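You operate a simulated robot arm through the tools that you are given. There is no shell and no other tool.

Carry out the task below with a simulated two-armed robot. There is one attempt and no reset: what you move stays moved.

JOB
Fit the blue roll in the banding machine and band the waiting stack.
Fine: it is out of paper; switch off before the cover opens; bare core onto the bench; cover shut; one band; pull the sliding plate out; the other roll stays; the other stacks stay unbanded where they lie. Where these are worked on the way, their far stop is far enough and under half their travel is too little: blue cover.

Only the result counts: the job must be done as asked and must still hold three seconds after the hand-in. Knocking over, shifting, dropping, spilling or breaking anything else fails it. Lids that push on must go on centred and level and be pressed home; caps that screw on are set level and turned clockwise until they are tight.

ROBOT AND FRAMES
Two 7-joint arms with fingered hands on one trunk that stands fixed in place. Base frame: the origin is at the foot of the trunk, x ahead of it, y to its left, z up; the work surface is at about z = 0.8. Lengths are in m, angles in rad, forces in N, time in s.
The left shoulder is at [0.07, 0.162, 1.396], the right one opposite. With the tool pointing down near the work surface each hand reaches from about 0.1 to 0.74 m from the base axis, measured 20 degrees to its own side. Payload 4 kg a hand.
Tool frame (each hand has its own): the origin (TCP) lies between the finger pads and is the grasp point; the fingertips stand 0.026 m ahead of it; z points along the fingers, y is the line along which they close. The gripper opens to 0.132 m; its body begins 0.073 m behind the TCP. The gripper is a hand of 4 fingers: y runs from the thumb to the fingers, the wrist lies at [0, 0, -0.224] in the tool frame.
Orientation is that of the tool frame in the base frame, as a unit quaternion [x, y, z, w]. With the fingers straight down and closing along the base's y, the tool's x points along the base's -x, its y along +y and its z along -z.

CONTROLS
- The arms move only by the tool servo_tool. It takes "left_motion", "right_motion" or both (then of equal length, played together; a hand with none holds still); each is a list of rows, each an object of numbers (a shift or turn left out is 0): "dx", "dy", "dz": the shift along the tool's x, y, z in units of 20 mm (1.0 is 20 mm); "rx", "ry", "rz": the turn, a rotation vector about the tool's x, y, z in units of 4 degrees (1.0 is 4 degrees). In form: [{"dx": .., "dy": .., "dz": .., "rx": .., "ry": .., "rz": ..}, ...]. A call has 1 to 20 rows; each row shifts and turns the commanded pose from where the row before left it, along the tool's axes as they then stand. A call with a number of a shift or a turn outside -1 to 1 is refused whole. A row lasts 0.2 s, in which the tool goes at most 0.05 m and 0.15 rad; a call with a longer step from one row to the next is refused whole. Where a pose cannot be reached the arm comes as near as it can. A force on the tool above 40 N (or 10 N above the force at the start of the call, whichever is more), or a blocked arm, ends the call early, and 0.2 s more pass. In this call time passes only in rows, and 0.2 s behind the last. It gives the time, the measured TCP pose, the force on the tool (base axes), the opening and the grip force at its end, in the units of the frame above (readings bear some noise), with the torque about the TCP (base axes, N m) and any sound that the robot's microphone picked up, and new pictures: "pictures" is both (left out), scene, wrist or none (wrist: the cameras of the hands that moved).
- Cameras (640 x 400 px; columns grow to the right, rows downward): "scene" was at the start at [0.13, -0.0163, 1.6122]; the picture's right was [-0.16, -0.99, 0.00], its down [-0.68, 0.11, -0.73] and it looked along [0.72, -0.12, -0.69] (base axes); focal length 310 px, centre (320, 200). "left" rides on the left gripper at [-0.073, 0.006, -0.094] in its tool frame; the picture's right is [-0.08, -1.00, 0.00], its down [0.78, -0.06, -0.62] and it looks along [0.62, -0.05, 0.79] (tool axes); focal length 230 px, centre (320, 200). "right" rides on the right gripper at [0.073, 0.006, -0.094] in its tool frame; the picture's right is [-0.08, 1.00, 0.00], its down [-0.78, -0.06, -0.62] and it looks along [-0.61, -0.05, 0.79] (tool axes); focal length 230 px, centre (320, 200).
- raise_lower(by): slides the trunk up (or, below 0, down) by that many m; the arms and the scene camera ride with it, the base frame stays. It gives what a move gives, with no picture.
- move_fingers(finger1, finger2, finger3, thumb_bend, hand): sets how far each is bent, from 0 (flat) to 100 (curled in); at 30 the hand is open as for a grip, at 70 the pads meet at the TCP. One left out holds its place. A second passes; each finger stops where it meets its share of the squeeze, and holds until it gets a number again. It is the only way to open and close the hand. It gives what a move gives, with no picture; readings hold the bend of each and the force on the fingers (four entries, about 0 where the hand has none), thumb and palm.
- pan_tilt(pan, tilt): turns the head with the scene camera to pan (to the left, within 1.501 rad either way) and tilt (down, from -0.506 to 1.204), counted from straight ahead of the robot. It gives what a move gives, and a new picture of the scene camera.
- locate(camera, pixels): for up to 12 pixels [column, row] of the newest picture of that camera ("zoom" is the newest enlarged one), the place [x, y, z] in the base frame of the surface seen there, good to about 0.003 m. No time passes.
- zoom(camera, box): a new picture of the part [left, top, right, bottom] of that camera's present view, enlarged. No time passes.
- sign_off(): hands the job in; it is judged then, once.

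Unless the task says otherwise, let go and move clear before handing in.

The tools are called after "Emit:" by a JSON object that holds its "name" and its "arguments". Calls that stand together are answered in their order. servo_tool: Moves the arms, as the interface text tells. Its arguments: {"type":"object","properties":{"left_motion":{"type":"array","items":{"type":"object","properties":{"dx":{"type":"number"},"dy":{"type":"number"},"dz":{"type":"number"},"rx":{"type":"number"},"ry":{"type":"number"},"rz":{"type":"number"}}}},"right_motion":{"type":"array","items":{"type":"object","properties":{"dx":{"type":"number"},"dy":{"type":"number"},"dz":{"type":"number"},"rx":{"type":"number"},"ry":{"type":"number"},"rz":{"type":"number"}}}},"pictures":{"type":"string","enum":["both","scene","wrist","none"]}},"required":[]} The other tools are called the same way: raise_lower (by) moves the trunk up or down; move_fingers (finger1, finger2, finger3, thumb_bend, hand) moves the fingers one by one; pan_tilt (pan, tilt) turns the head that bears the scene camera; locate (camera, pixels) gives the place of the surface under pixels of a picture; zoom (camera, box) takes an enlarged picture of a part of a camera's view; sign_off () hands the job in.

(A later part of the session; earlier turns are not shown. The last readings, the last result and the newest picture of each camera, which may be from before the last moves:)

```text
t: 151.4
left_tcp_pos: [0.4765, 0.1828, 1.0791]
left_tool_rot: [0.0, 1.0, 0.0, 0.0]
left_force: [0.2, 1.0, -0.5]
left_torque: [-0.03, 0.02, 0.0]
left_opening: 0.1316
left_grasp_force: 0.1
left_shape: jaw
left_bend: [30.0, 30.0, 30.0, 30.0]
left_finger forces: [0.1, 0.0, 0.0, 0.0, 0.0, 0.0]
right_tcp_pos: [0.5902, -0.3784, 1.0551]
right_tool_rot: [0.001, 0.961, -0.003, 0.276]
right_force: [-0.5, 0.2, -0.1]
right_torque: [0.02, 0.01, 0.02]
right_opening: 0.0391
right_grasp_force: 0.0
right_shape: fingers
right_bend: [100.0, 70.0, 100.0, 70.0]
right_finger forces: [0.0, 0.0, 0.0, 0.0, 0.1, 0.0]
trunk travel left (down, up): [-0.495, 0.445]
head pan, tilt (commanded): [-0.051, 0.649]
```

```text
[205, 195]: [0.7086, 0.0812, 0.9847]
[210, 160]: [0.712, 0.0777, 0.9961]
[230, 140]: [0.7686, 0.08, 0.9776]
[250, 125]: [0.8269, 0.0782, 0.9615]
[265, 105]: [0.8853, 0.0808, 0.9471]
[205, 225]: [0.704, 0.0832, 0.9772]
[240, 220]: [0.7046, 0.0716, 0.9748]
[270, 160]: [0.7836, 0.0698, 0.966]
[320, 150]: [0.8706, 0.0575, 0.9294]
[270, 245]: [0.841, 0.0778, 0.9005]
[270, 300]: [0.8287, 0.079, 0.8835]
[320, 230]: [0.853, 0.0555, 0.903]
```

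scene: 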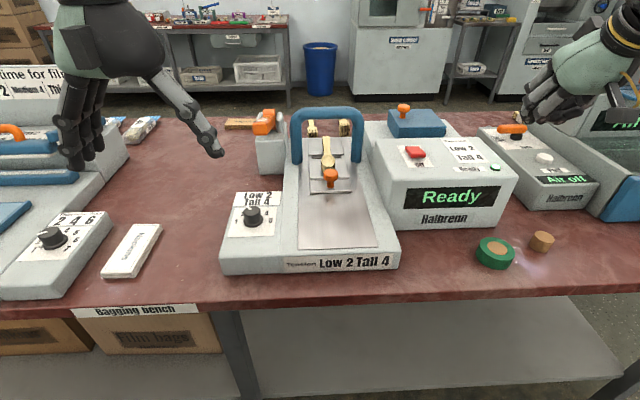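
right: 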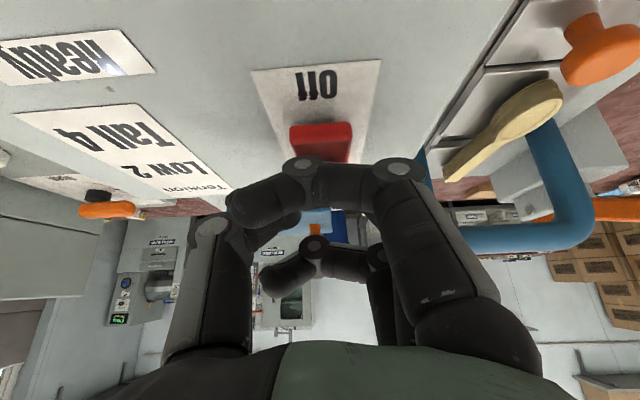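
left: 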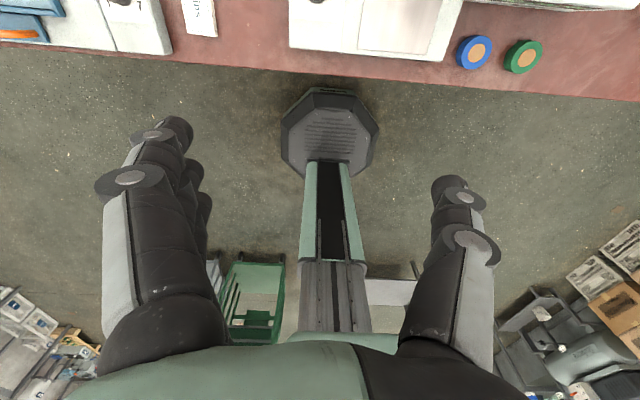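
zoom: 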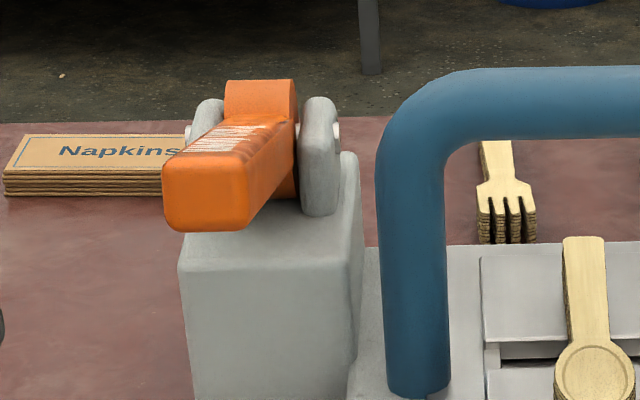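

The lever pivots at about (0.885,0.08,0.93) and its free end is at (0.706,0.081), top z≈0.996, sloping up toward me. I'll shape the left hand into a pinch tip, move it forward, and tilt it.

Emit:
{"name": "move_fingers", "arguments": {"hand": "left", "finger1": 100, "finger2": 70, "finger3": 100, "thumb_bend": 70}}

Emit:
{"name": "servo_tool", "arguments": {"left_motion": [{"dx": -0.9, "dy": -0.2, "dz": -0.2}, {"dx": -0.9, "dy": -0.2, "dz": -0.2}, {"dx": -0.9, "dy": -0.2, "dz": -0.2}, {"dx": -0.9, "dy": -0.2, "dz": -0.2}, {"dx": -0.9, "dy": -0.2, "dz": -0.2}, {"ry": -1}, {"ry": -1}, {"ry": -1}, {"ry": -1}, {"ry": -1}, {"ry": -1}, {"ry": -1}, {"ry": -1}, {"ry": -1}, {"ry": -1}, {"ry": -1}]}}

```text
t: 152.4
left_tcp_pos: [0.4755, 0.1809, 1.078]
left_tool_rot: [0.0, 1.0, 0.001, 0.001]
left_force: [-0.5, 0.4, 1.0]
left_torque: [0.0, 0.0, 0.02]
left_opening: 0.0388
left_grasp_force: 0.0
left_shape: fingers
left_bend: [100.0, 70.0, 100.0, 70.0]
left_finger forces: [0.0, 0.0, 0.1, 0.0, 0.0, 0.0]
right_tcp_pos: [0.5909, -0.3796, 1.0554]
right_tool_rot: [0.001, 0.962, -0.002, 0.274]
right_force: [0.8, 0.4, 0.9]
right_torque: [-0.02, -0.01, -0.01]
right_opening: 0.0387
right_grasp_force: 0.0
right_shape: fingers
right_bend: [100.0, 70.0, 100.0, 70.0]
right_finger forces: [0.0, 0.0, 0.0, 0.1, 0.1, 0.1]
trunk travel left (down, up): [-0.495, 0.445]
head pan, tilt (commanded): [-0.051, 0.649]
```

```text
t: 155.8
left_tcp_pos: [0.5526, 0.1598, 1.0836]
left_tool_rot: [0.001, 0.927, -0.001, 0.374]
left_force: [-0.3, 0.5, 0.1]
left_torque: [0.01, -0.03, -0.01]
left_opening: 0.0389
left_grasp_force: 0.0
left_shape: fingers
left_bend: [100.0, 70.0, 100.0, 70.0]
left_finger forces: [0.0, 0.1, 0.0, 0.0, 0.0, 0.0]
left hand out of reach, approached as far as the arm can: row 4, 5
right_tcp_pos: [0.5928, -0.3794, 1.0556]
right_tool_rot: [0.001, 0.961, -0.003, 0.275]
right_force: [-0.2, 0.6, -0.5]
right_torque: [0.0, -0.01, 0.03]
right_opening: 0.039
right_grasp_force: 0.1
right_shape: fingers
right_bend: [100.0, 70.0, 100.0, 70.0]
right_finger forces: [0.1, 0.0, 0.0, 0.0, 0.0, 0.0]
trunk travel left (down, up): [-0.495, 0.445]
head pan, tilt (commanded): [-0.051, 0.649]
```

scene: 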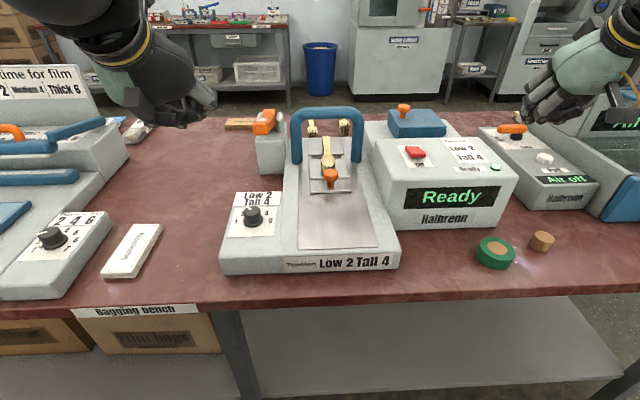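
left: 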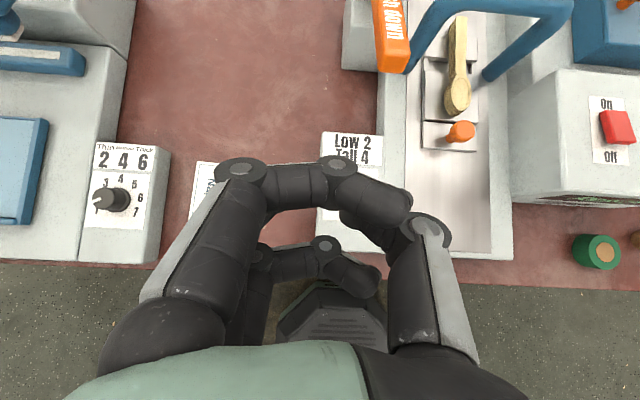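

The left hand is tilted 44° at (0.553,0.160,1.084). I'll yaw it ~28° to the right for reach and move to hover over the lever's free end.

Emit:
{"name": "servo_tool", "arguments": {"left_motion": [{"rx": 0.695, "rz": 0.719}, {"rx": 0.695, "rz": 0.719}, {"rx": 0.695, "rz": 0.719}, {"rx": 0.695, "rz": 0.719}, {"rx": 0.695, "rz": 0.719}, {"rx": 0.695, "rz": 0.719}, {"rx": 0.695, "rz": 0.719}, {"dx": -0.63, "dy": 0.076, "dz": 0.9}, {"dx": -0.63, "dy": 0.076, "dz": 0.9}, {"dx": -0.63, "dy": 0.076, "dz": 0.9}, {"dx": -0.63, "dy": 0.076, "dz": 0.9}, {"dx": -0.63, "dy": 0.076, "dz": 0.9}, {"dx": -0.63, "dy": 0.076, "dz": 0.9}, {"dx": -0.63, "dy": 0.076, "dz": 0.9}, {"dx": -0.63, "dy": 0.076, "dz": 0.9}]}}

Emit:
{"name": "zoom", "arguments": {"camera": "scene", "box": [200, 60, 360, 200]}}

```text
t: 159.1
left_tcp_pos: [0.7118, 0.0886, 1.0511]
left_tool_rot: [0.225, 0.9, -0.09, 0.363]
left_force: [-0.5, -0.4, 0.1]
left_torque: [0.01, -0.02, -0.01]
left_opening: 0.0391
left_grasp_force: 0.1
left_shape: fingers
left_bend: [100.0, 70.0, 100.0, 70.0]
left_finger forces: [0.1, 0.0, 0.0, 0.0, 0.0, 0.0]
right_tcp_pos: [0.5907, -0.3802, 1.0537]
right_tool_rot: [0.001, 0.961, -0.002, 0.275]
right_force: [0.4, 0.1, 0.3]
right_torque: [0.02, 0.0, 0.01]
right_opening: 0.0389
right_grasp_force: 0.1
right_shape: fingers
right_bend: [100.0, 70.0, 100.0, 70.0]
right_finger forces: [0.0, 0.0, 0.0, 0.0, 0.0, 0.0]
trunk travel left (down, up): [-0.495, 0.445]
head pan, tilt (commanded): [-0.051, 0.649]
```

scene: 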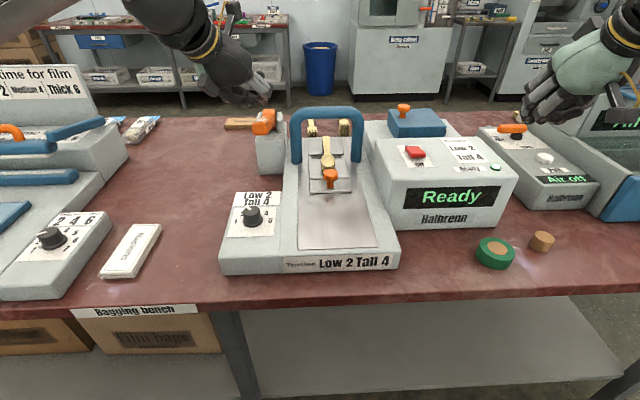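
left: 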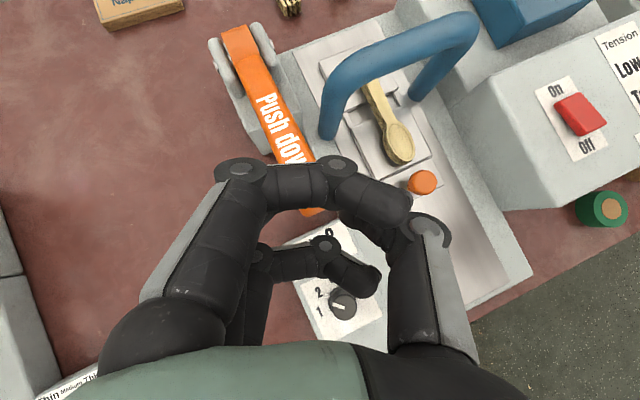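

```text
2.86 times, centred on (280, 130) of scene
```

zoom: 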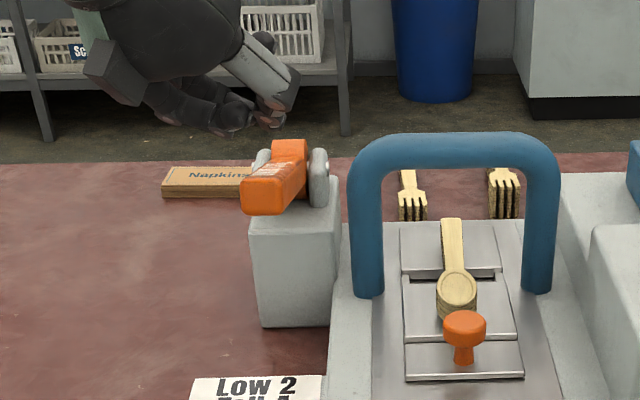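

In the left wrist view the handle's centre line seems left of my tip (tip projects near (320,183) at lever level). I'll verify with locate in that camera.

Emit:
{"name": "locate", "arguments": {"camera": "left", "pixels": [[285, 140], [275, 120], [295, 150], [312, 213], [303, 213], [320, 210], [265, 100], [420, 183], [390, 150], [355, 95]]}}

Emit:
{"name": "zoom", "arguments": {"camera": "left", "box": [200, 20, 440, 240]}}

```text
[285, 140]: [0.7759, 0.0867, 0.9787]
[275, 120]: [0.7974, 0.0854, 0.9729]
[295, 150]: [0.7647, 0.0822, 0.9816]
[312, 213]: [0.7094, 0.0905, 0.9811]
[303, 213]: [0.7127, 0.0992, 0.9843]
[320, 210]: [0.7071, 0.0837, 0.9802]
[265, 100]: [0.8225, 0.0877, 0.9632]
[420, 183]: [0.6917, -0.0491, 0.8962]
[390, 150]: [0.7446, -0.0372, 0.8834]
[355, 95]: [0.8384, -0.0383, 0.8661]
```

```text
1.82 times, centred on (320, 130) of left
```

zoom: 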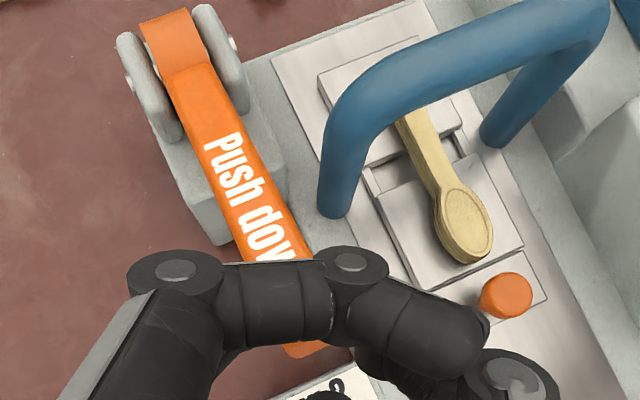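

The lever's centre is near y≈0.086, so I'll shift my tip 6 mm left and come down to first contact.

Emit:
{"name": "servo_tool", "arguments": {"left_motion": [{"dx": 0.1, "dy": 0.265, "dz": -0.098}, {"dx": 0.3475, "dz": 0.36}, {"dx": 0.3475, "dz": 0.36}, {"dx": 0.3475, "dz": 0.36}]}}

Emit:
{"name": "zoom", "arguments": {"camera": "scene", "box": [200, 60, 360, 200]}}

```text
t: 160.1
left_tcp_pos: [0.7118, 0.0949, 1.0208]
left_tool_rot: [0.224, 0.9, -0.09, 0.364]
left_force: [-0.1, -0.4, 0.4]
left_torque: [0.02, 0.02, -0.02]
left_opening: 0.0391
left_grasp_force: 0.1
left_shape: fingers
left_bend: [100.0, 70.0, 100.0, 70.0]
left_finger forces: [0.0, 0.0, 0.0, 0.0, 0.1, 0.1]
right_tcp_pos: [0.5929, -0.378, 1.0556]
right_tool_rot: [0.0, 0.962, -0.003, 0.275]
right_force: [-0.5, 0.1, 0.5]
right_torque: [0.02, 0.01, -0.03]
right_opening: 0.0389
right_grasp_force: 0.1
right_shape: fingers
right_bend: [100.0, 70.0, 100.0, 70.0]
right_finger forces: [0.0, 0.0, 0.0, 0.0, 0.0, 0.0]
trunk travel left (down, up): [-0.495, 0.445]
head pan, tilt (commanded): [-0.051, 0.649]
```

scene: 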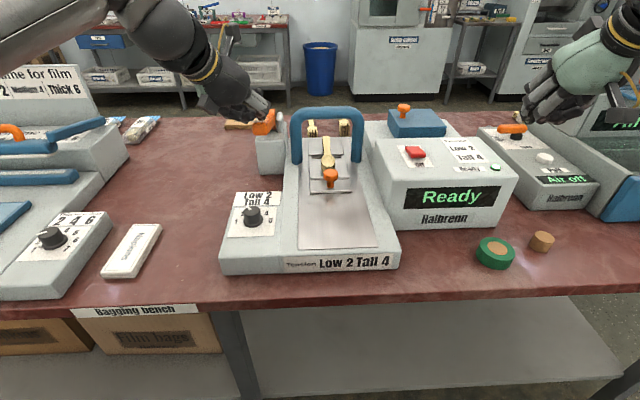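
left: 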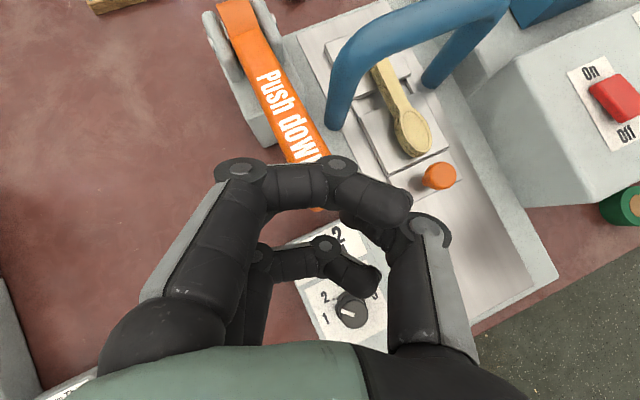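

```text
2.86 times, centred on (280, 130) of scene
```

zoom: 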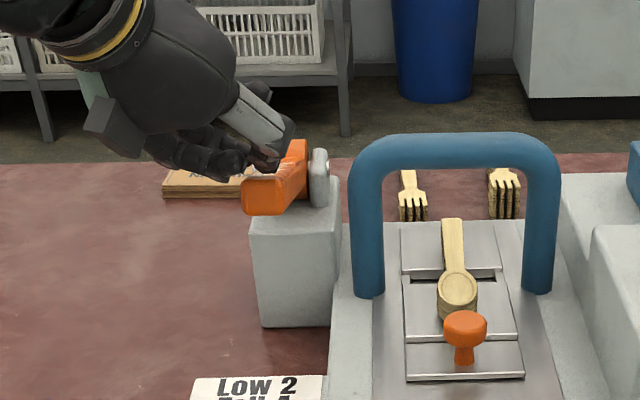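

No contact yet; the tip is right above the handle's near part. I'll continue pressing down and watch force and display.

Emit:
{"name": "servo_tool", "arguments": {"left_motion": [{"dx": 0.3475, "dz": 0.36}, {"dx": 0.3475, "dz": 0.36}, {"dx": 0.3475, "dz": 0.36}]}}

Emit:
{"name": "zoom", "arguments": {"camera": "scene", "box": [200, 60, 360, 200]}}

```text
t: 160.8
left_tcp_pos: [0.7103, 0.0944, 0.992]
left_tool_rot: [0.225, 0.899, -0.092, 0.364]
left_force: [-0.3, -0.7, 3.9]
left_torque: [-0.07, -0.01, 0.0]
left_opening: 0.0386
left_grasp_force: 2.3
left_shape: fingers
left_bend: [100.0, 70.0, 100.0, 70.0]
left_finger forces: [0.0, 0.0, 0.0, 0.0, 4.2, 0.1]
right_tcp_pos: [0.5908, -0.3797, 1.0559]
right_tool_rot: [0.0, 0.961, -0.003, 0.276]
right_force: [0.1, 0.2, 0.0]
right_torque: [0.0, -0.01, 0.02]
right_opening: 0.0389
right_grasp_force: 0.1
right_shape: fingers
right_bend: [100.0, 70.0, 100.0, 70.0]
right_finger forces: [0.0, 0.1, 0.0, 0.0, 0.0, 0.0]
trunk travel left (down, up): [-0.495, 0.445]
head pan, tilt (commanded): [-0.051, 0.649]
```

scene: 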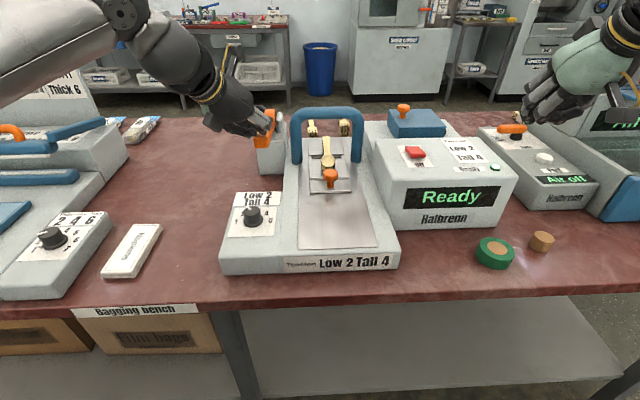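
left: 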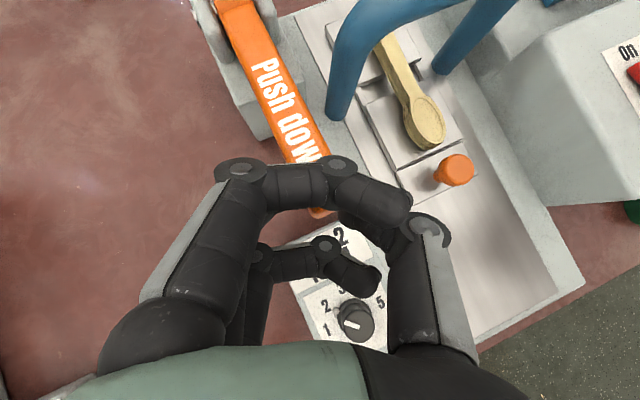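

```text
2.86 times, centred on (280, 130) of scene
```

zoom: 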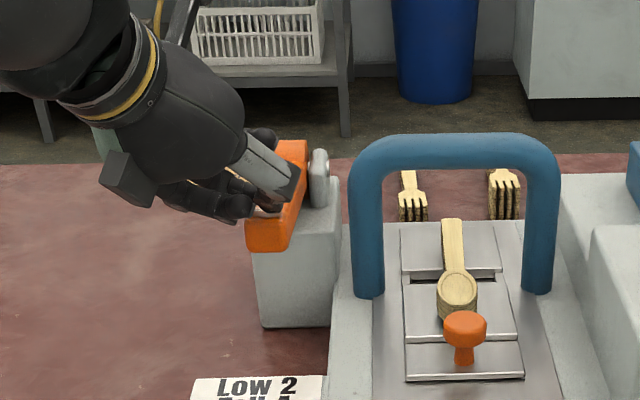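

The lever is moving down under ~4 N from the thumb. I'll keep pressing in the same stroke.

Emit:
{"name": "servo_tool", "arguments": {"left_motion": [{"dx": 0.3475, "dz": 0.36}, {"dx": 0.3475, "dz": 0.36}, {"dx": 0.3475, "dz": 0.36}]}}

Emit:
{"name": "zoom", "arguments": {"camera": "scene", "box": [200, 60, 360, 200]}}

```text
t: 161.7
left_tcp_pos: [0.7112, 0.0902, 0.9722]
left_tool_rot: [0.224, 0.896, -0.093, 0.373]
left_force: [7.9, -3.7, 37.1]
left_torque: [-0.49, -0.57, 0.06]
left_opening: 0.0376
left_grasp_force: 19.6
left_shape: fingers
left_bend: [100.0, 70.0, 100.0, 72.0]
left_finger forces: [0.1, 6.8, 0.0, 0.0, 32.3, 0.0]
right_tcp_pos: [0.5883, -0.3814, 1.057]
right_tool_rot: [0.001, 0.961, -0.002, 0.277]
right_force: [-0.7, -0.4, 1.2]
right_torque: [0.04, 0.0, 0.0]
right_opening: 0.0389
right_grasp_force: 0.0
right_shape: fingers
right_bend: [100.0, 70.0, 100.0, 70.0]
right_finger forces: [0.0, 0.0, 0.1, 0.0, 0.0, 0.0]
trunk travel left (down, up): [-0.495, 0.445]
head pan, tilt (commanded): [-0.051, 0.649]
```

scene: 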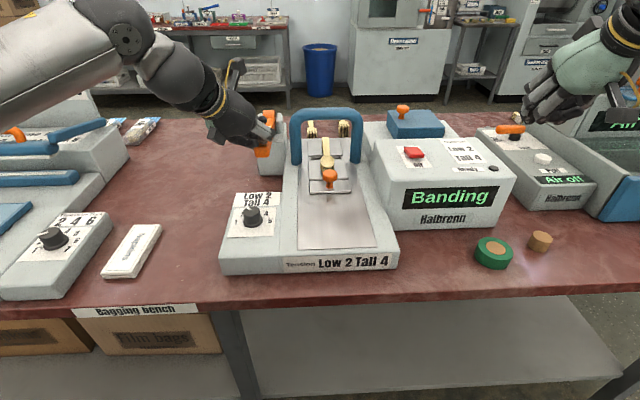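
left: 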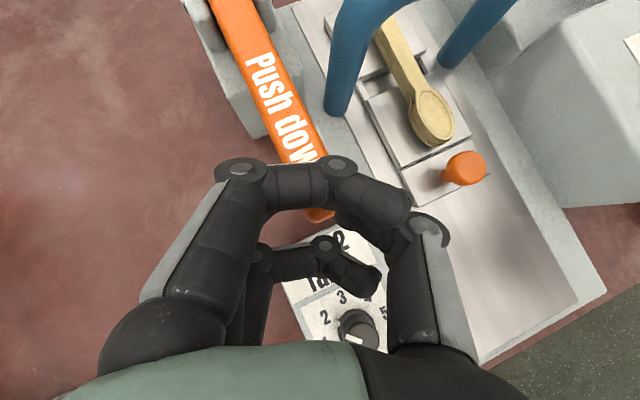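

```text
2.86 times, centred on (280, 130) of scene
```

zoom: 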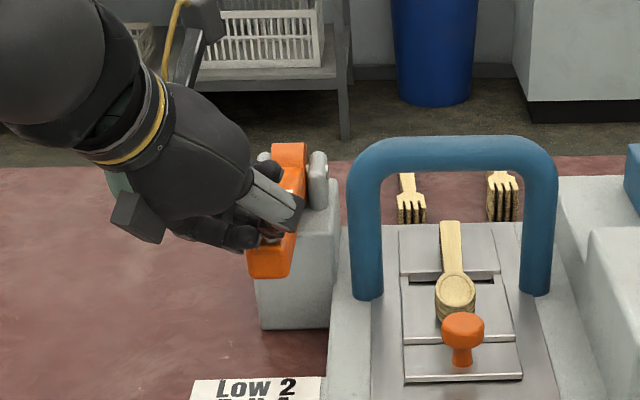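

The display reads "Banding" and the lever is at its stop (37 N). I'll hold still for a moment while the cycle runs.

Emit:
{"name": "servo_tool", "arguments": {"left_motion": [{"dz": 0}, {"dz": 0}, {"dz": 0}, {"dz": 0}], "pictures": "scene"}}

Emit:
{"name": "zoom", "arguments": {"camera": "scene", "box": [280, 90, 520, 240]}}

```text
t: 162.7
left_tcp_pos: [0.7113, 0.0917, 0.9721]
left_tool_rot: [0.225, 0.895, -0.094, 0.373]
left_force: [12.8, -2.5, 40.5]
left_torque: [-0.4, -0.79, 0.09]
left_opening: 0.0379
left_grasp_force: 21.3
left_shape: fingers
left_bend: [100.0, 70.0, 100.0, 72.0]
left_finger forces: [0.0, 13.7, 0.1, 0.1, 28.7, 0.0]
right_tcp_pos: [0.5894, -0.3803, 1.0562]
right_tool_rot: [0.001, 0.961, -0.002, 0.277]
right_force: [0.2, -0.1, 0.4]
right_torque: [-0.01, 0.01, 0.04]
right_opening: 0.0392
right_grasp_force: 0.0
right_shape: fingers
right_bend: [100.0, 70.0, 100.0, 70.0]
right_finger forces: [0.0, 0.0, 0.0, 0.0, 0.1, 0.1]
trunk travel left (down, up): [-0.495, 0.445]
head pan, tilt (commanded): [-0.051, 0.649]
```

scene: 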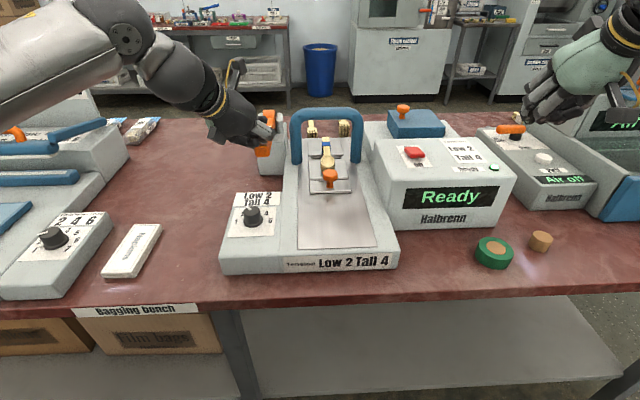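

```text
2.67 times, centred on (400, 165) of scene
```

zoom: 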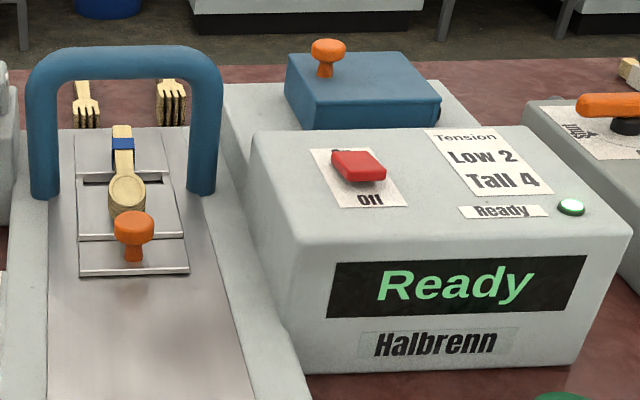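

A blue band is on the stack (zoom (122,150)) and the machine is "Ready" again. I'll lift the left hand cleanly off the lever and back away.

Emit:
{"name": "servo_tool", "arguments": {"left_motion": [{"dx": -0.5, "dz": -0.52}, {"dx": -0.695, "dz": -0.72}, {"dx": -0.695, "dz": -0.72}, {"dx": -0.695, "dz": -0.72}, {"dx": -0.695, "dz": -0.72}, {"dx": 0.2, "dz": -0.9}, {"dx": 0.2, "dz": -0.9}, {"dx": 0.2, "dz": -0.9}, {"dx": 0.2, "dz": -0.9}, {"dx": 0.3, "dz": -0.9}, {"dx": 0.3, "dz": -0.9}]}}

Emit:
{"name": "zoom", "arguments": {"camera": "scene", "box": [230, 90, 390, 200]}}

```text
t: 165.1
left_tcp_pos: [0.6254, 0.1386, 1.1146]
left_tool_rot: [0.225, 0.9, -0.091, 0.363]
left_force: [0.2, 0.2, -0.6]
left_torque: [0.03, 0.01, 0.0]
left_opening: 0.0388
left_grasp_force: 0.1
left_shape: fingers
left_bend: [100.0, 70.0, 100.0, 70.0]
left_finger forces: [0.1, 0.0, 0.0, 0.0, 0.0, 0.1]
right_tcp_pos: [0.5906, -0.3795, 1.0563]
right_tool_rot: [-0.001, 0.961, -0.002, 0.275]
right_force: [-1.0, -0.3, 0.1]
right_torque: [-0.03, 0.02, 0.04]
right_opening: 0.0389
right_grasp_force: 0.1
right_shape: fingers
right_bend: [100.0, 70.0, 100.0, 70.0]
right_finger forces: [0.0, 0.0, 0.1, 0.1, 0.0, 0.0]
trunk travel left (down, up): [-0.495, 0.445]
head pan, tilt (commanded): [-0.051, 0.649]
```

scene: 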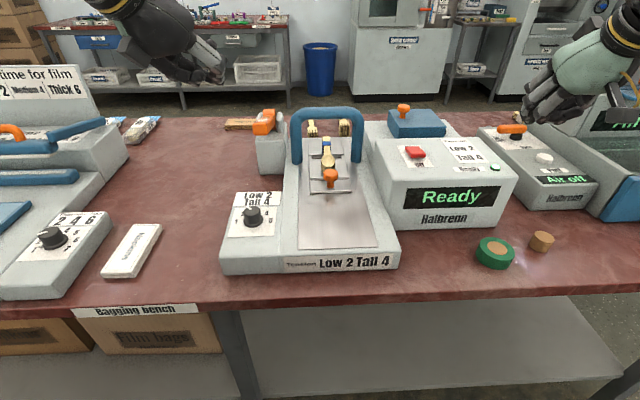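
left: 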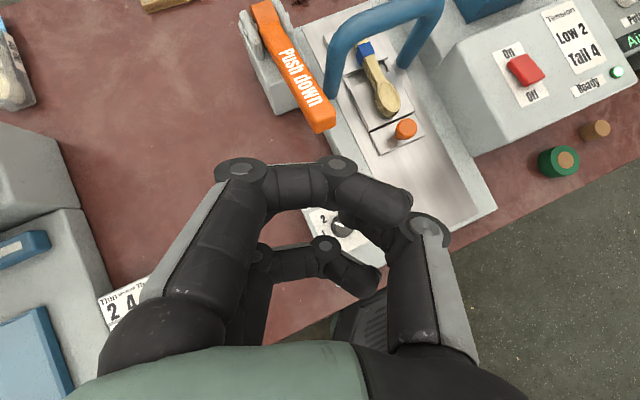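

```text
3.64 times, centred on (310, 145) of scene
```

zoom: 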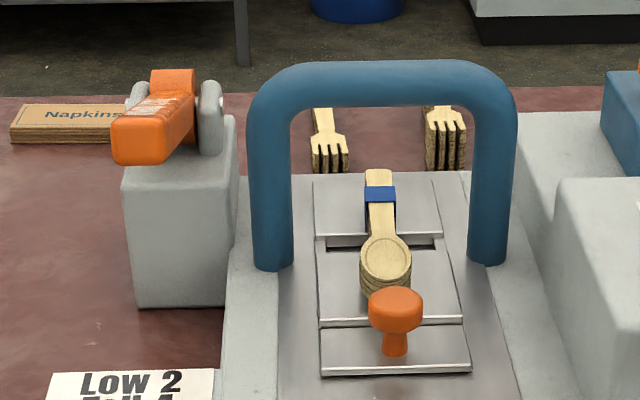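

The lever has sprung back and one blue band is on the stack. Next is the sliding plate: I'll locate its knob and the near end of the stack precisely.

Emit:
{"name": "zoom", "arguments": {"camera": "scene", "box": [300, 150, 360, 200]}}

Emit:
{"name": "locate", "arguments": {"camera": "zoom", "pixels": [[315, 225], [315, 245], [315, 260], [285, 240], [345, 240], [315, 285], [310, 200], [290, 180], [330, 180], [250, 330], [400, 320], [310, 300]]}}

Emit:
{"name": "locate", "arguments": {"camera": "left", "pixels": [[405, 128], [400, 125], [410, 132], [405, 122], [386, 112], [378, 95], [365, 50], [400, 150], [420, 145]]}}

```text
8.00 times, centred on (330, 175) of scene
```

zoom: 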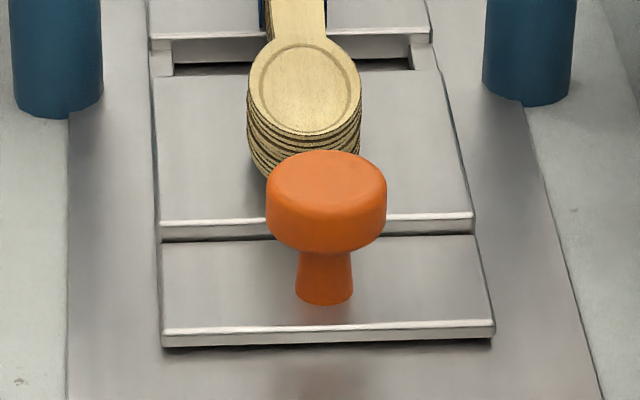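

```text
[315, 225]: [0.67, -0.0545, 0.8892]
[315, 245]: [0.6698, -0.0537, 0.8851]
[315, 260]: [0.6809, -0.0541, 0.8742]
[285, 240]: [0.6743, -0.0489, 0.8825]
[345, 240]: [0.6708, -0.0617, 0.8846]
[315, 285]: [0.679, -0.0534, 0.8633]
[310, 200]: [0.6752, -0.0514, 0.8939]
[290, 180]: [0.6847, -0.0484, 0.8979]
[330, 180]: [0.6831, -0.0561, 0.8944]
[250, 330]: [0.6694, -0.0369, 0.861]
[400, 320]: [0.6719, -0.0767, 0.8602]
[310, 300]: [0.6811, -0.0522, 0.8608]
```

```text
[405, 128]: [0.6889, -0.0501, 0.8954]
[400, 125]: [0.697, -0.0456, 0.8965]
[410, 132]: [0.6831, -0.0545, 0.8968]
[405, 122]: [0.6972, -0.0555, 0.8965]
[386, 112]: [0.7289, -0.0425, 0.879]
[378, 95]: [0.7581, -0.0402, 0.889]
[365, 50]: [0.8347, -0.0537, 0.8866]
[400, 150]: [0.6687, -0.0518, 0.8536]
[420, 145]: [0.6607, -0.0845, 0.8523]
```

Knob head centre is about (0.686,-0.055,0.889), ~30 mm wide; the stack's near end is ~14 mm beyond it. I'll orient the right hand (44° tilt, 28° yaw left) while the left hand backs off.

Emit:
{"name": "servo_tool", "arguments": {"right_motion": [{"ry": -1}, {"ry": -1}, {"ry": -1}, {"rx": -0.695, "rz": -0.719}, {"rx": -0.695, "rz": -0.719}, {"rx": -0.695, "rz": -0.719}, {"rx": -0.695, "rz": -0.719}, {"rx": -0.695, "rz": -0.719}, {"rx": -0.695, "rz": -0.719}, {"rx": -0.695, "rz": -0.719}], "left_motion": [{"dz": -0.8, "dy": 0.5}, {"dz": -0.8, "dy": 0.5}, {"dz": -0.8, "dy": 0.5}, {"dz": -0.8, "dy": 0.5}, {"dz": -0.8, "dy": 0.5}, {"dz": -0.8, "dy": 0.5}, {"dz": -0.5, "dy": 0.5}, {"dz": 0}, {"dz": 0}, {"dz": 0}], "pictures": "none"}}

Emit:
{"name": "move_fingers", "arguments": {"hand": "right", "finger2": 46, "thumb_bend": 48}}

Emit:
{"name": "servo_tool", "arguments": {"right_motion": [{"dx": -0.41, "dy": 0.95, "dz": 0.396}, {"dx": -0.41, "dy": 0.95, "dz": 0.396}, {"dx": -0.41, "dy": 0.95, "dz": 0.396}, {"dx": -0.41, "dy": 0.95, "dz": 0.396}, {"dx": -0.41, "dy": 0.95, "dz": 0.396}, {"dx": -0.41, "dy": 0.95, "dz": 0.396}, {"dx": -0.41, "dy": 0.95, "dz": 0.396}, {"dx": -0.41, "dy": 0.95, "dz": 0.396}, {"dx": -0.41, "dy": 0.95, "dz": 0.396}, {"dx": -0.41, "dy": 0.95, "dz": 0.396}, {"dx": -0.41, "dy": 0.95, "dz": 0.396}, {"dx": -0.41, "dy": 0.95, "dz": 0.396}, {"dx": -0.41, "dy": 0.95, "dz": 0.396}]}}

```text
t: 167.2
left_tcp_pos: [0.5932, 0.2363, 1.1902]
left_tool_rot: [0.225, 0.9, -0.091, 0.363]
left_force: [0.5, 0.1, 0.7]
left_torque: [0.0, -0.03, 0.0]
left_opening: 0.0389
left_grasp_force: 0.0
left_shape: fingers
left_bend: [100.0, 70.0, 100.0, 70.0]
left_finger forces: [0.0, 0.1, 0.0, 0.0, 0.0, 0.1]
right_tcp_pos: [0.5916, -0.3797, 1.0538]
right_tool_rot: [-0.225, 0.9, 0.088, 0.363]
right_force: [-0.1, -0.1, -0.3]
right_torque: [-0.02, -0.02, -0.01]
right_opening: 0.0388
right_grasp_force: 0.1
right_shape: fingers
right_bend: [100.0, 70.0, 100.0, 70.0]
right_finger forces: [0.0, 0.0, 0.0, 0.0, 0.1, 0.0]
trunk travel left (down, up): [-0.495, 0.445]
head pan, tilt (commanded): [-0.051, 0.649]
```

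```text
t: 168.2
left_tcp_pos: [0.5952, 0.236, 1.1916]
left_tool_rot: [0.224, 0.9, -0.09, 0.363]
left_force: [-0.3, -0.8, 0.0]
left_torque: [0.03, -0.01, -0.03]
left_opening: 0.0388
left_grasp_force: 0.1
left_shape: fingers
left_bend: [100.0, 70.0, 100.0, 70.0]
left_finger forces: [0.0, 0.1, 0.0, 0.0, 0.1, 0.0]
right_tcp_pos: [0.5899, -0.3787, 1.0546]
right_tool_rot: [-0.224, 0.9, 0.088, 0.362]
right_force: [-0.2, 0.3, 0.1]
right_torque: [0.02, 0.04, 0.04]
right_opening: 0.0485
right_grasp_force: 0.1
right_shape: fingers
right_bend: [100.0, 46.0, 100.0, 48.0]
right_finger forces: [0.1, 0.0, 0.0, 0.0, 0.0, 0.0]
trunk travel left (down, up): [-0.495, 0.445]
head pan, tilt (commanded): [-0.051, 0.649]
```

```text
t: 171.1
left_tcp_pos: [0.5943, 0.2365, 1.1891]
left_tool_rot: [0.225, 0.9, -0.091, 0.363]
left_force: [0.6, 1.0, -0.2]
left_torque: [-0.05, -0.03, -0.03]
left_opening: 0.0389
left_grasp_force: 0.0
left_shape: fingers
left_bend: [100.0, 70.0, 100.0, 70.0]
left_finger forces: [0.1, 0.0, 0.0, 0.1, 0.0, 0.1]
right_tcp_pos: [0.6073, -0.0905, 1.0551]
right_tool_rot: [-0.225, 0.9, 0.088, 0.363]
right_force: [0.3, 0.2, -0.1]
right_torque: [0.0, 0.0, -0.03]
right_opening: 0.0486
right_grasp_force: 0.0
right_shape: fingers
right_bend: [100.0, 46.0, 100.0, 48.0]
right_finger forces: [0.0, 0.1, 0.0, 0.0, 0.0, 0.0]
trunk travel left (down, up): [-0.495, 0.445]
head pan, tilt (commanded): [-0.051, 0.649]
```

scene: 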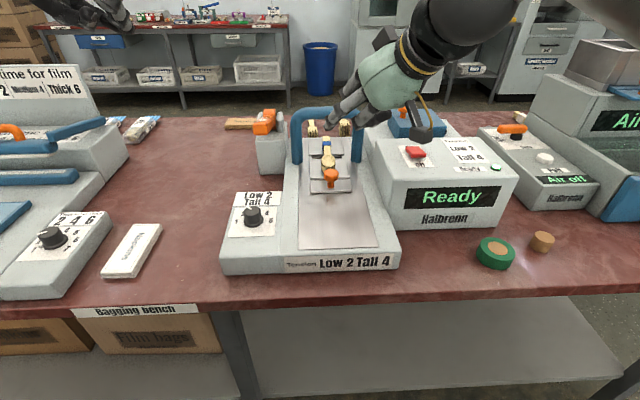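
right: 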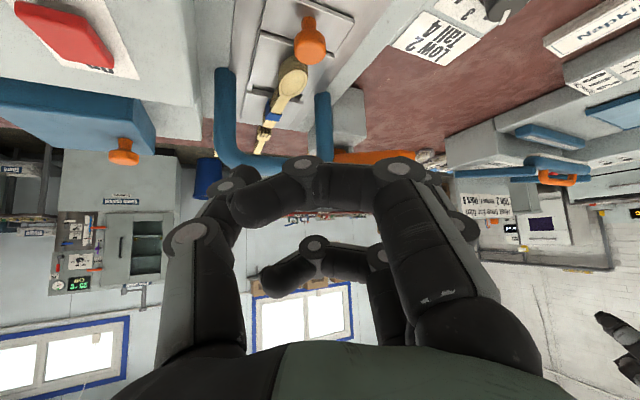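

The right hand is above and behind the plate knob, which shows at wrist pixel (310,40). I'll descend to the pre-grasp 10 cm short of it.

Emit:
{"name": "servo_tool", "arguments": {"right_motion": [{"dx": 0.667, "dy": -0.05, "dz": 0.83}, {"dx": 0.667, "dy": -0.05, "dz": 0.83}, {"dx": 0.667, "dy": -0.05, "dz": 0.83}, {"dx": 0.667, "dy": -0.05, "dz": 0.83}]}}

Emit:
{"name": "locate", "arguments": {"camera": "right", "pixels": [[310, 100], [310, 90], [310, 110], [300, 100], [320, 100], [310, 75]]}}

Emit:
{"name": "zoom", "arguments": {"camera": "right", "box": [200, 0, 440, 180]}}

```text
t: 172.1
left_tcp_pos: [0.5953, 0.2361, 1.1899]
left_tool_rot: [0.225, 0.9, -0.091, 0.363]
left_force: [-0.6, 0.5, 0.2]
left_torque: [-0.03, 0.01, 0.01]
left_opening: 0.0391
left_grasp_force: 0.1
left_shape: fingers
left_bend: [100.0, 70.0, 100.0, 70.0]
left_finger forces: [0.0, 0.0, 0.0, 0.0, 0.1, 0.0]
right_tcp_pos: [0.6164, -0.0911, 0.967]
right_tool_rot: [-0.224, 0.9, 0.088, 0.362]
right_force: [0.7, 0.0, 0.4]
right_torque: [0.01, 0.0, 0.02]
right_opening: 0.0486
right_grasp_force: 0.1
right_shape: fingers
right_bend: [100.0, 46.0, 100.0, 48.0]
right_finger forces: [0.0, 0.0, 0.0, 0.0, 0.1, 0.0]
trunk travel left (down, up): [-0.495, 0.445]
head pan, tilt (commanded): [-0.051, 0.649]
```

scene: 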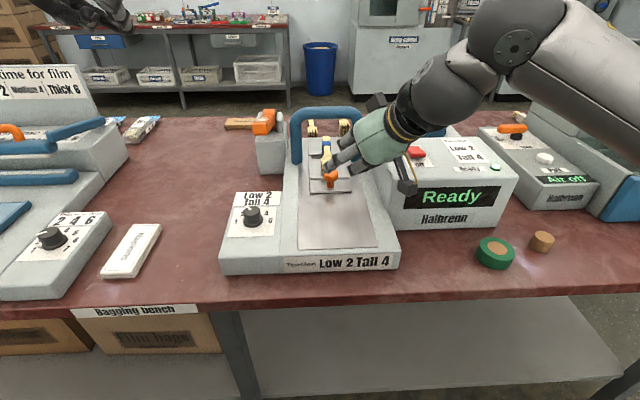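
right: 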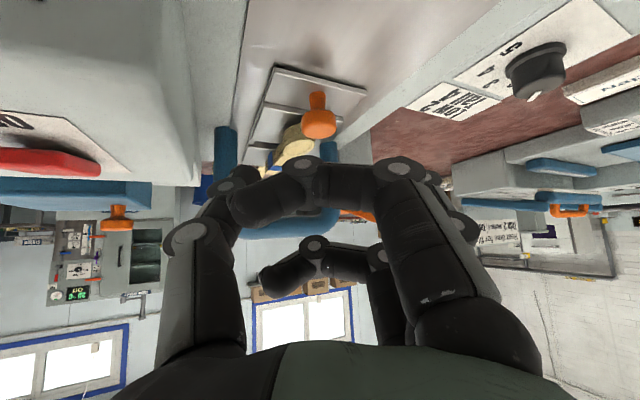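

```text
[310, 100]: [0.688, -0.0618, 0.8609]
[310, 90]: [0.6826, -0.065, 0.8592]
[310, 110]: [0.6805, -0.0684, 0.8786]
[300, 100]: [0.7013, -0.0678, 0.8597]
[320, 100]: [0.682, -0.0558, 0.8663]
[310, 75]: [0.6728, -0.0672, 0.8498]
```

```text
2.22 times, centred on (320, 90) of right
```

zoom: 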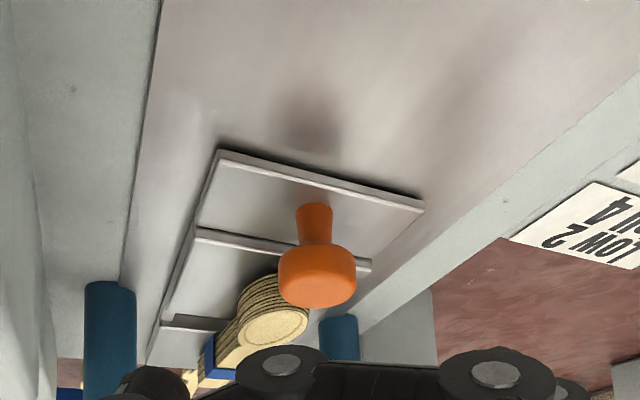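

The knob is centred laterally at wrist pixel (318,122). I'll advance ~9.7 cm along the tool axis onto it.

Emit:
{"name": "servo_tool", "arguments": {"right_motion": [{"dx": -0.017, "dz": 0.85}, {"dx": -0.017, "dz": 0.85}, {"dx": -0.017, "dz": 0.85}, {"dx": -0.017, "dz": 0.85}, {"dx": -0.017, "dz": 0.7}, {"dx": -0.017, "dz": 0.6}]}}

Emit:
{"name": "zoom", "arguments": {"camera": "scene", "box": [290, 110, 410, 210]}}

Emit:
{"name": "zoom", "arguments": {"camera": "right", "box": [160, 60, 480, 260]}}

```text
t: 173.4
left_tcp_pos: [0.5949, 0.2363, 1.1907]
left_tool_rot: [0.224, 0.899, -0.091, 0.364]
left_force: [-0.9, 1.4, 0.2]
left_torque: [0.02, 0.0, 0.04]
left_opening: 0.0391
left_grasp_force: 0.1
left_shape: fingers
left_bend: [100.0, 70.0, 100.0, 70.0]
left_finger forces: [0.1, 0.1, 0.0, 0.0, 0.1, 0.1]
right_tcp_pos: [0.6748, -0.0605, 0.9029]
right_tool_rot: [-0.224, 0.9, 0.088, 0.362]
right_force: [0.3, -1.7, -0.7]
right_torque: [0.0, -0.01, -0.01]
right_opening: 0.0488
right_grasp_force: 0.0
right_shape: fingers
right_bend: [100.0, 46.0, 100.0, 48.0]
right_finger forces: [0.0, 0.0, 0.1, 0.0, 0.1, 0.0]
trunk travel left (down, up): [-0.495, 0.445]
head pan, tilt (commanded): [-0.051, 0.649]
```

scene: 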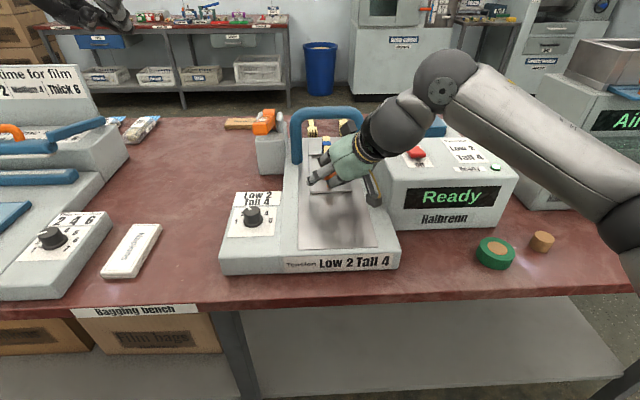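
right: 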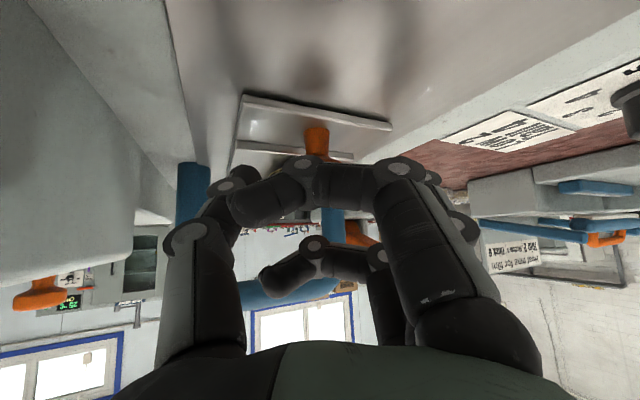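

```text
4.00 times, centred on (350, 160) of scene
```

zoom: 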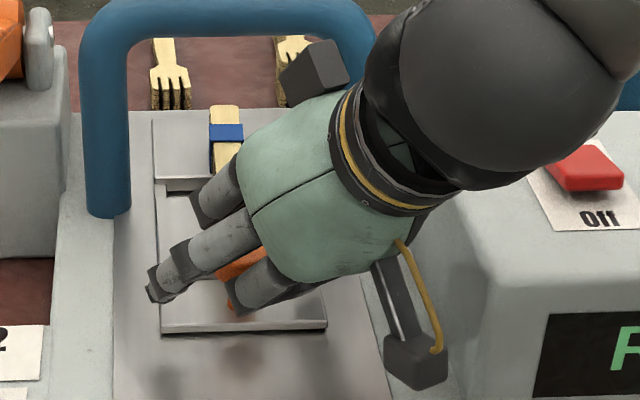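

```text
2.00 times, centred on (320, 160) of right
```

zoom: 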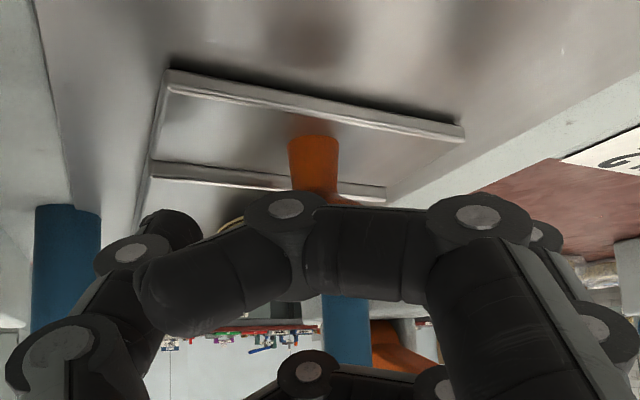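

The knob stem is at wrist zoom (313,165), slightly further than ideal. I'll go 6 mm deeper and close finger 2 and thumb on the knob.

Emit:
{"name": "servo_tool", "arguments": {"right_motion": [{"dz": 0.3}], "pictures": "none"}}

Emit:
{"name": "move_fingers", "arguments": {"hand": "right", "finger2": 75, "thumb_bend": 75}}

Emit:
{"name": "zoom", "arguments": {"camera": "scene", "box": [290, 110, 410, 210]}}

Emit:
{"name": "zoom", "arguments": {"camera": "right", "box": [160, 60, 480, 260]}}

```text
t: 173.8
left_tcp_pos: [0.595, 0.2372, 1.1908]
left_tool_rot: [0.224, 0.9, -0.091, 0.363]
left_force: [-0.2, -0.2, 0.6]
left_torque: [0.02, -0.05, 0.0]
left_opening: 0.039
left_grasp_force: 0.0
left_shape: fingers
left_bend: [100.0, 70.0, 100.0, 70.0]
left_finger forces: [0.1, 0.0, 0.0, 0.0, 0.0, 0.1]
right_tcp_pos: [0.6773, -0.0589, 0.8986]
right_tool_rot: [-0.224, 0.9, 0.089, 0.363]
right_force: [0.1, 0.5, -0.1]
right_torque: [-0.02, -0.02, 0.0]
right_opening: 0.0485
right_grasp_force: 0.1
right_shape: fingers
right_bend: [100.0, 46.0, 100.0, 48.0]
right_finger forces: [0.0, 0.1, 0.0, 0.0, 0.0, 0.0]
trunk travel left (down, up): [-0.495, 0.445]
head pan, tilt (commanded): [-0.051, 0.649]
```

```text
t: 174.8
left_tcp_pos: [0.5954, 0.2352, 1.189]
left_tool_rot: [0.225, 0.9, -0.09, 0.362]
left_force: [0.3, 0.5, 0.2]
left_torque: [0.01, 0.0, -0.01]
left_opening: 0.0389
left_grasp_force: 0.1
left_shape: fingers
left_bend: [100.0, 70.0, 100.0, 70.0]
left_finger forces: [0.1, 0.1, 0.0, 0.0, 0.0, 0.1]
right_tcp_pos: [0.6782, -0.0609, 0.8976]
right_tool_rot: [-0.224, 0.9, 0.089, 0.362]
right_force: [1.3, -6.2, -3.4]
right_torque: [-0.07, 0.08, 0.0]
right_opening: 0.0403
right_grasp_force: 11.5
right_shape: fingers
right_bend: [100.0, 62.0, 100.0, 67.0]
right_finger forces: [0.0, 8.0, 0.0, 0.0, 14.6, 0.1]
trunk travel left (down, up): [-0.495, 0.445]
head pan, tilt (commanded): [-0.051, 0.649]
```

```text
4.00 times, centred on (350, 160) of scene
```

zoom: 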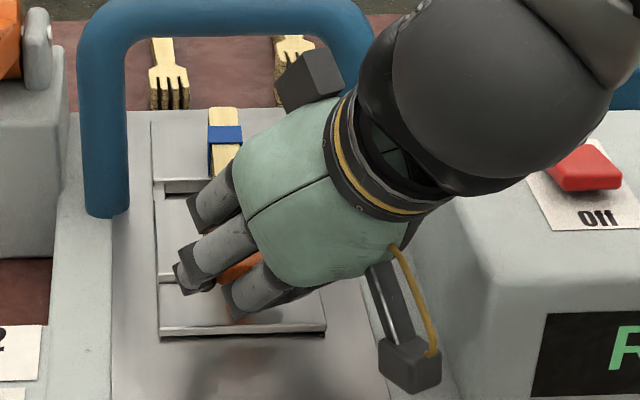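

```text
2.00 times, centred on (320, 160) of right
```

zoom: 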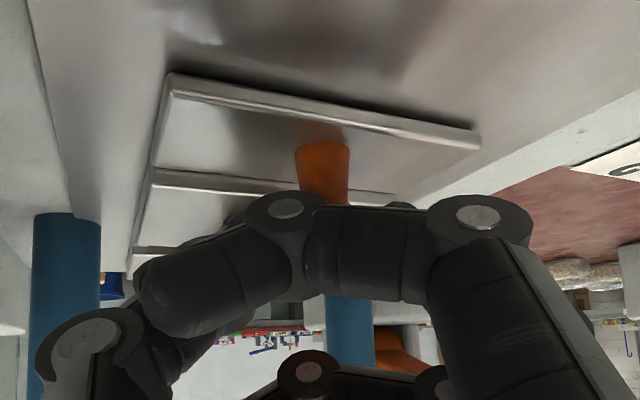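

The knob is gripped (8 N / 15 N). I'll pull the plate straight toward me at a gentle 5 cm/s.

Emit:
{"name": "servo_tool", "arguments": {"right_motion": [{"dx": 0.1, "dy": 0.075, "dz": -0.1}, {"dx": 0.2, "dy": 0.15, "dz": -0.2}, {"dx": 0.3175, "dy": 0.2345, "dz": -0.307}, {"dx": 0.3175, "dy": 0.2345, "dz": -0.307}, {"dx": 0.3175, "dy": 0.2345, "dz": -0.307}, {"dx": 0.3175, "dy": 0.2345, "dz": -0.307}, {"dx": 0.2, "dy": 0.15, "dz": -0.2}]}}

Emit:
{"name": "zoom", "arguments": {"camera": "scene", "box": [280, 100, 420, 260]}}

```text
t: 176.4
left_tcp_pos: [0.5948, 0.2354, 1.1909]
left_tool_rot: [0.225, 0.9, -0.09, 0.362]
left_force: [-0.1, 0.7, 0.0]
left_torque: [-0.01, 0.01, 0.0]
left_opening: 0.0387
left_grasp_force: 0.0
left_shape: fingers
left_bend: [100.0, 70.0, 100.0, 70.0]
left_finger forces: [0.0, 0.0, 0.0, 0.0, 0.0, 0.0]
right_tcp_pos: [0.622, -0.0611, 0.8975]
right_tool_rot: [-0.224, 0.9, 0.089, 0.363]
right_force: [1.5, -8.9, -4.4]
right_torque: [-0.18, 0.05, -0.07]
right_opening: 0.0403
right_grasp_force: 11.4
right_shape: fingers
right_bend: [100.0, 63.0, 100.0, 67.0]
right_finger forces: [0.1, 7.2, 0.0, 0.0, 15.2, 0.1]
trunk travel left (down, up): [-0.495, 0.445]
head pan, tilt (commanded): [-0.051, 0.649]
```

scene: 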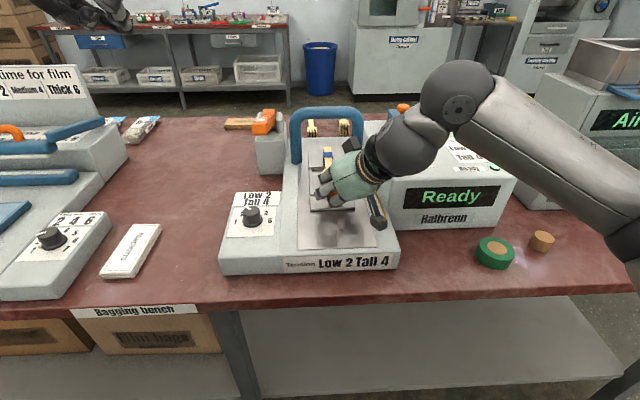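
right: 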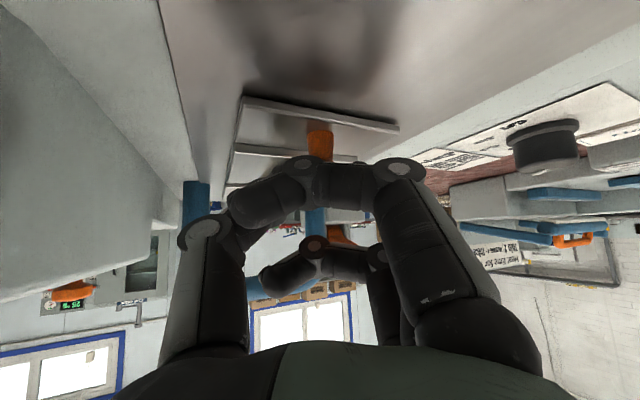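

```text
2.50 times, centred on (350, 180) of scene
```

zoom: 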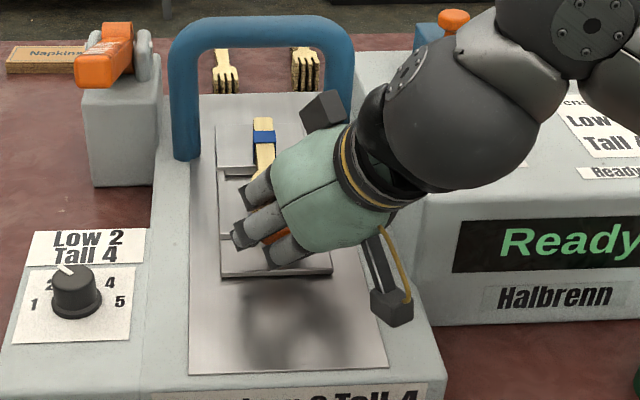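

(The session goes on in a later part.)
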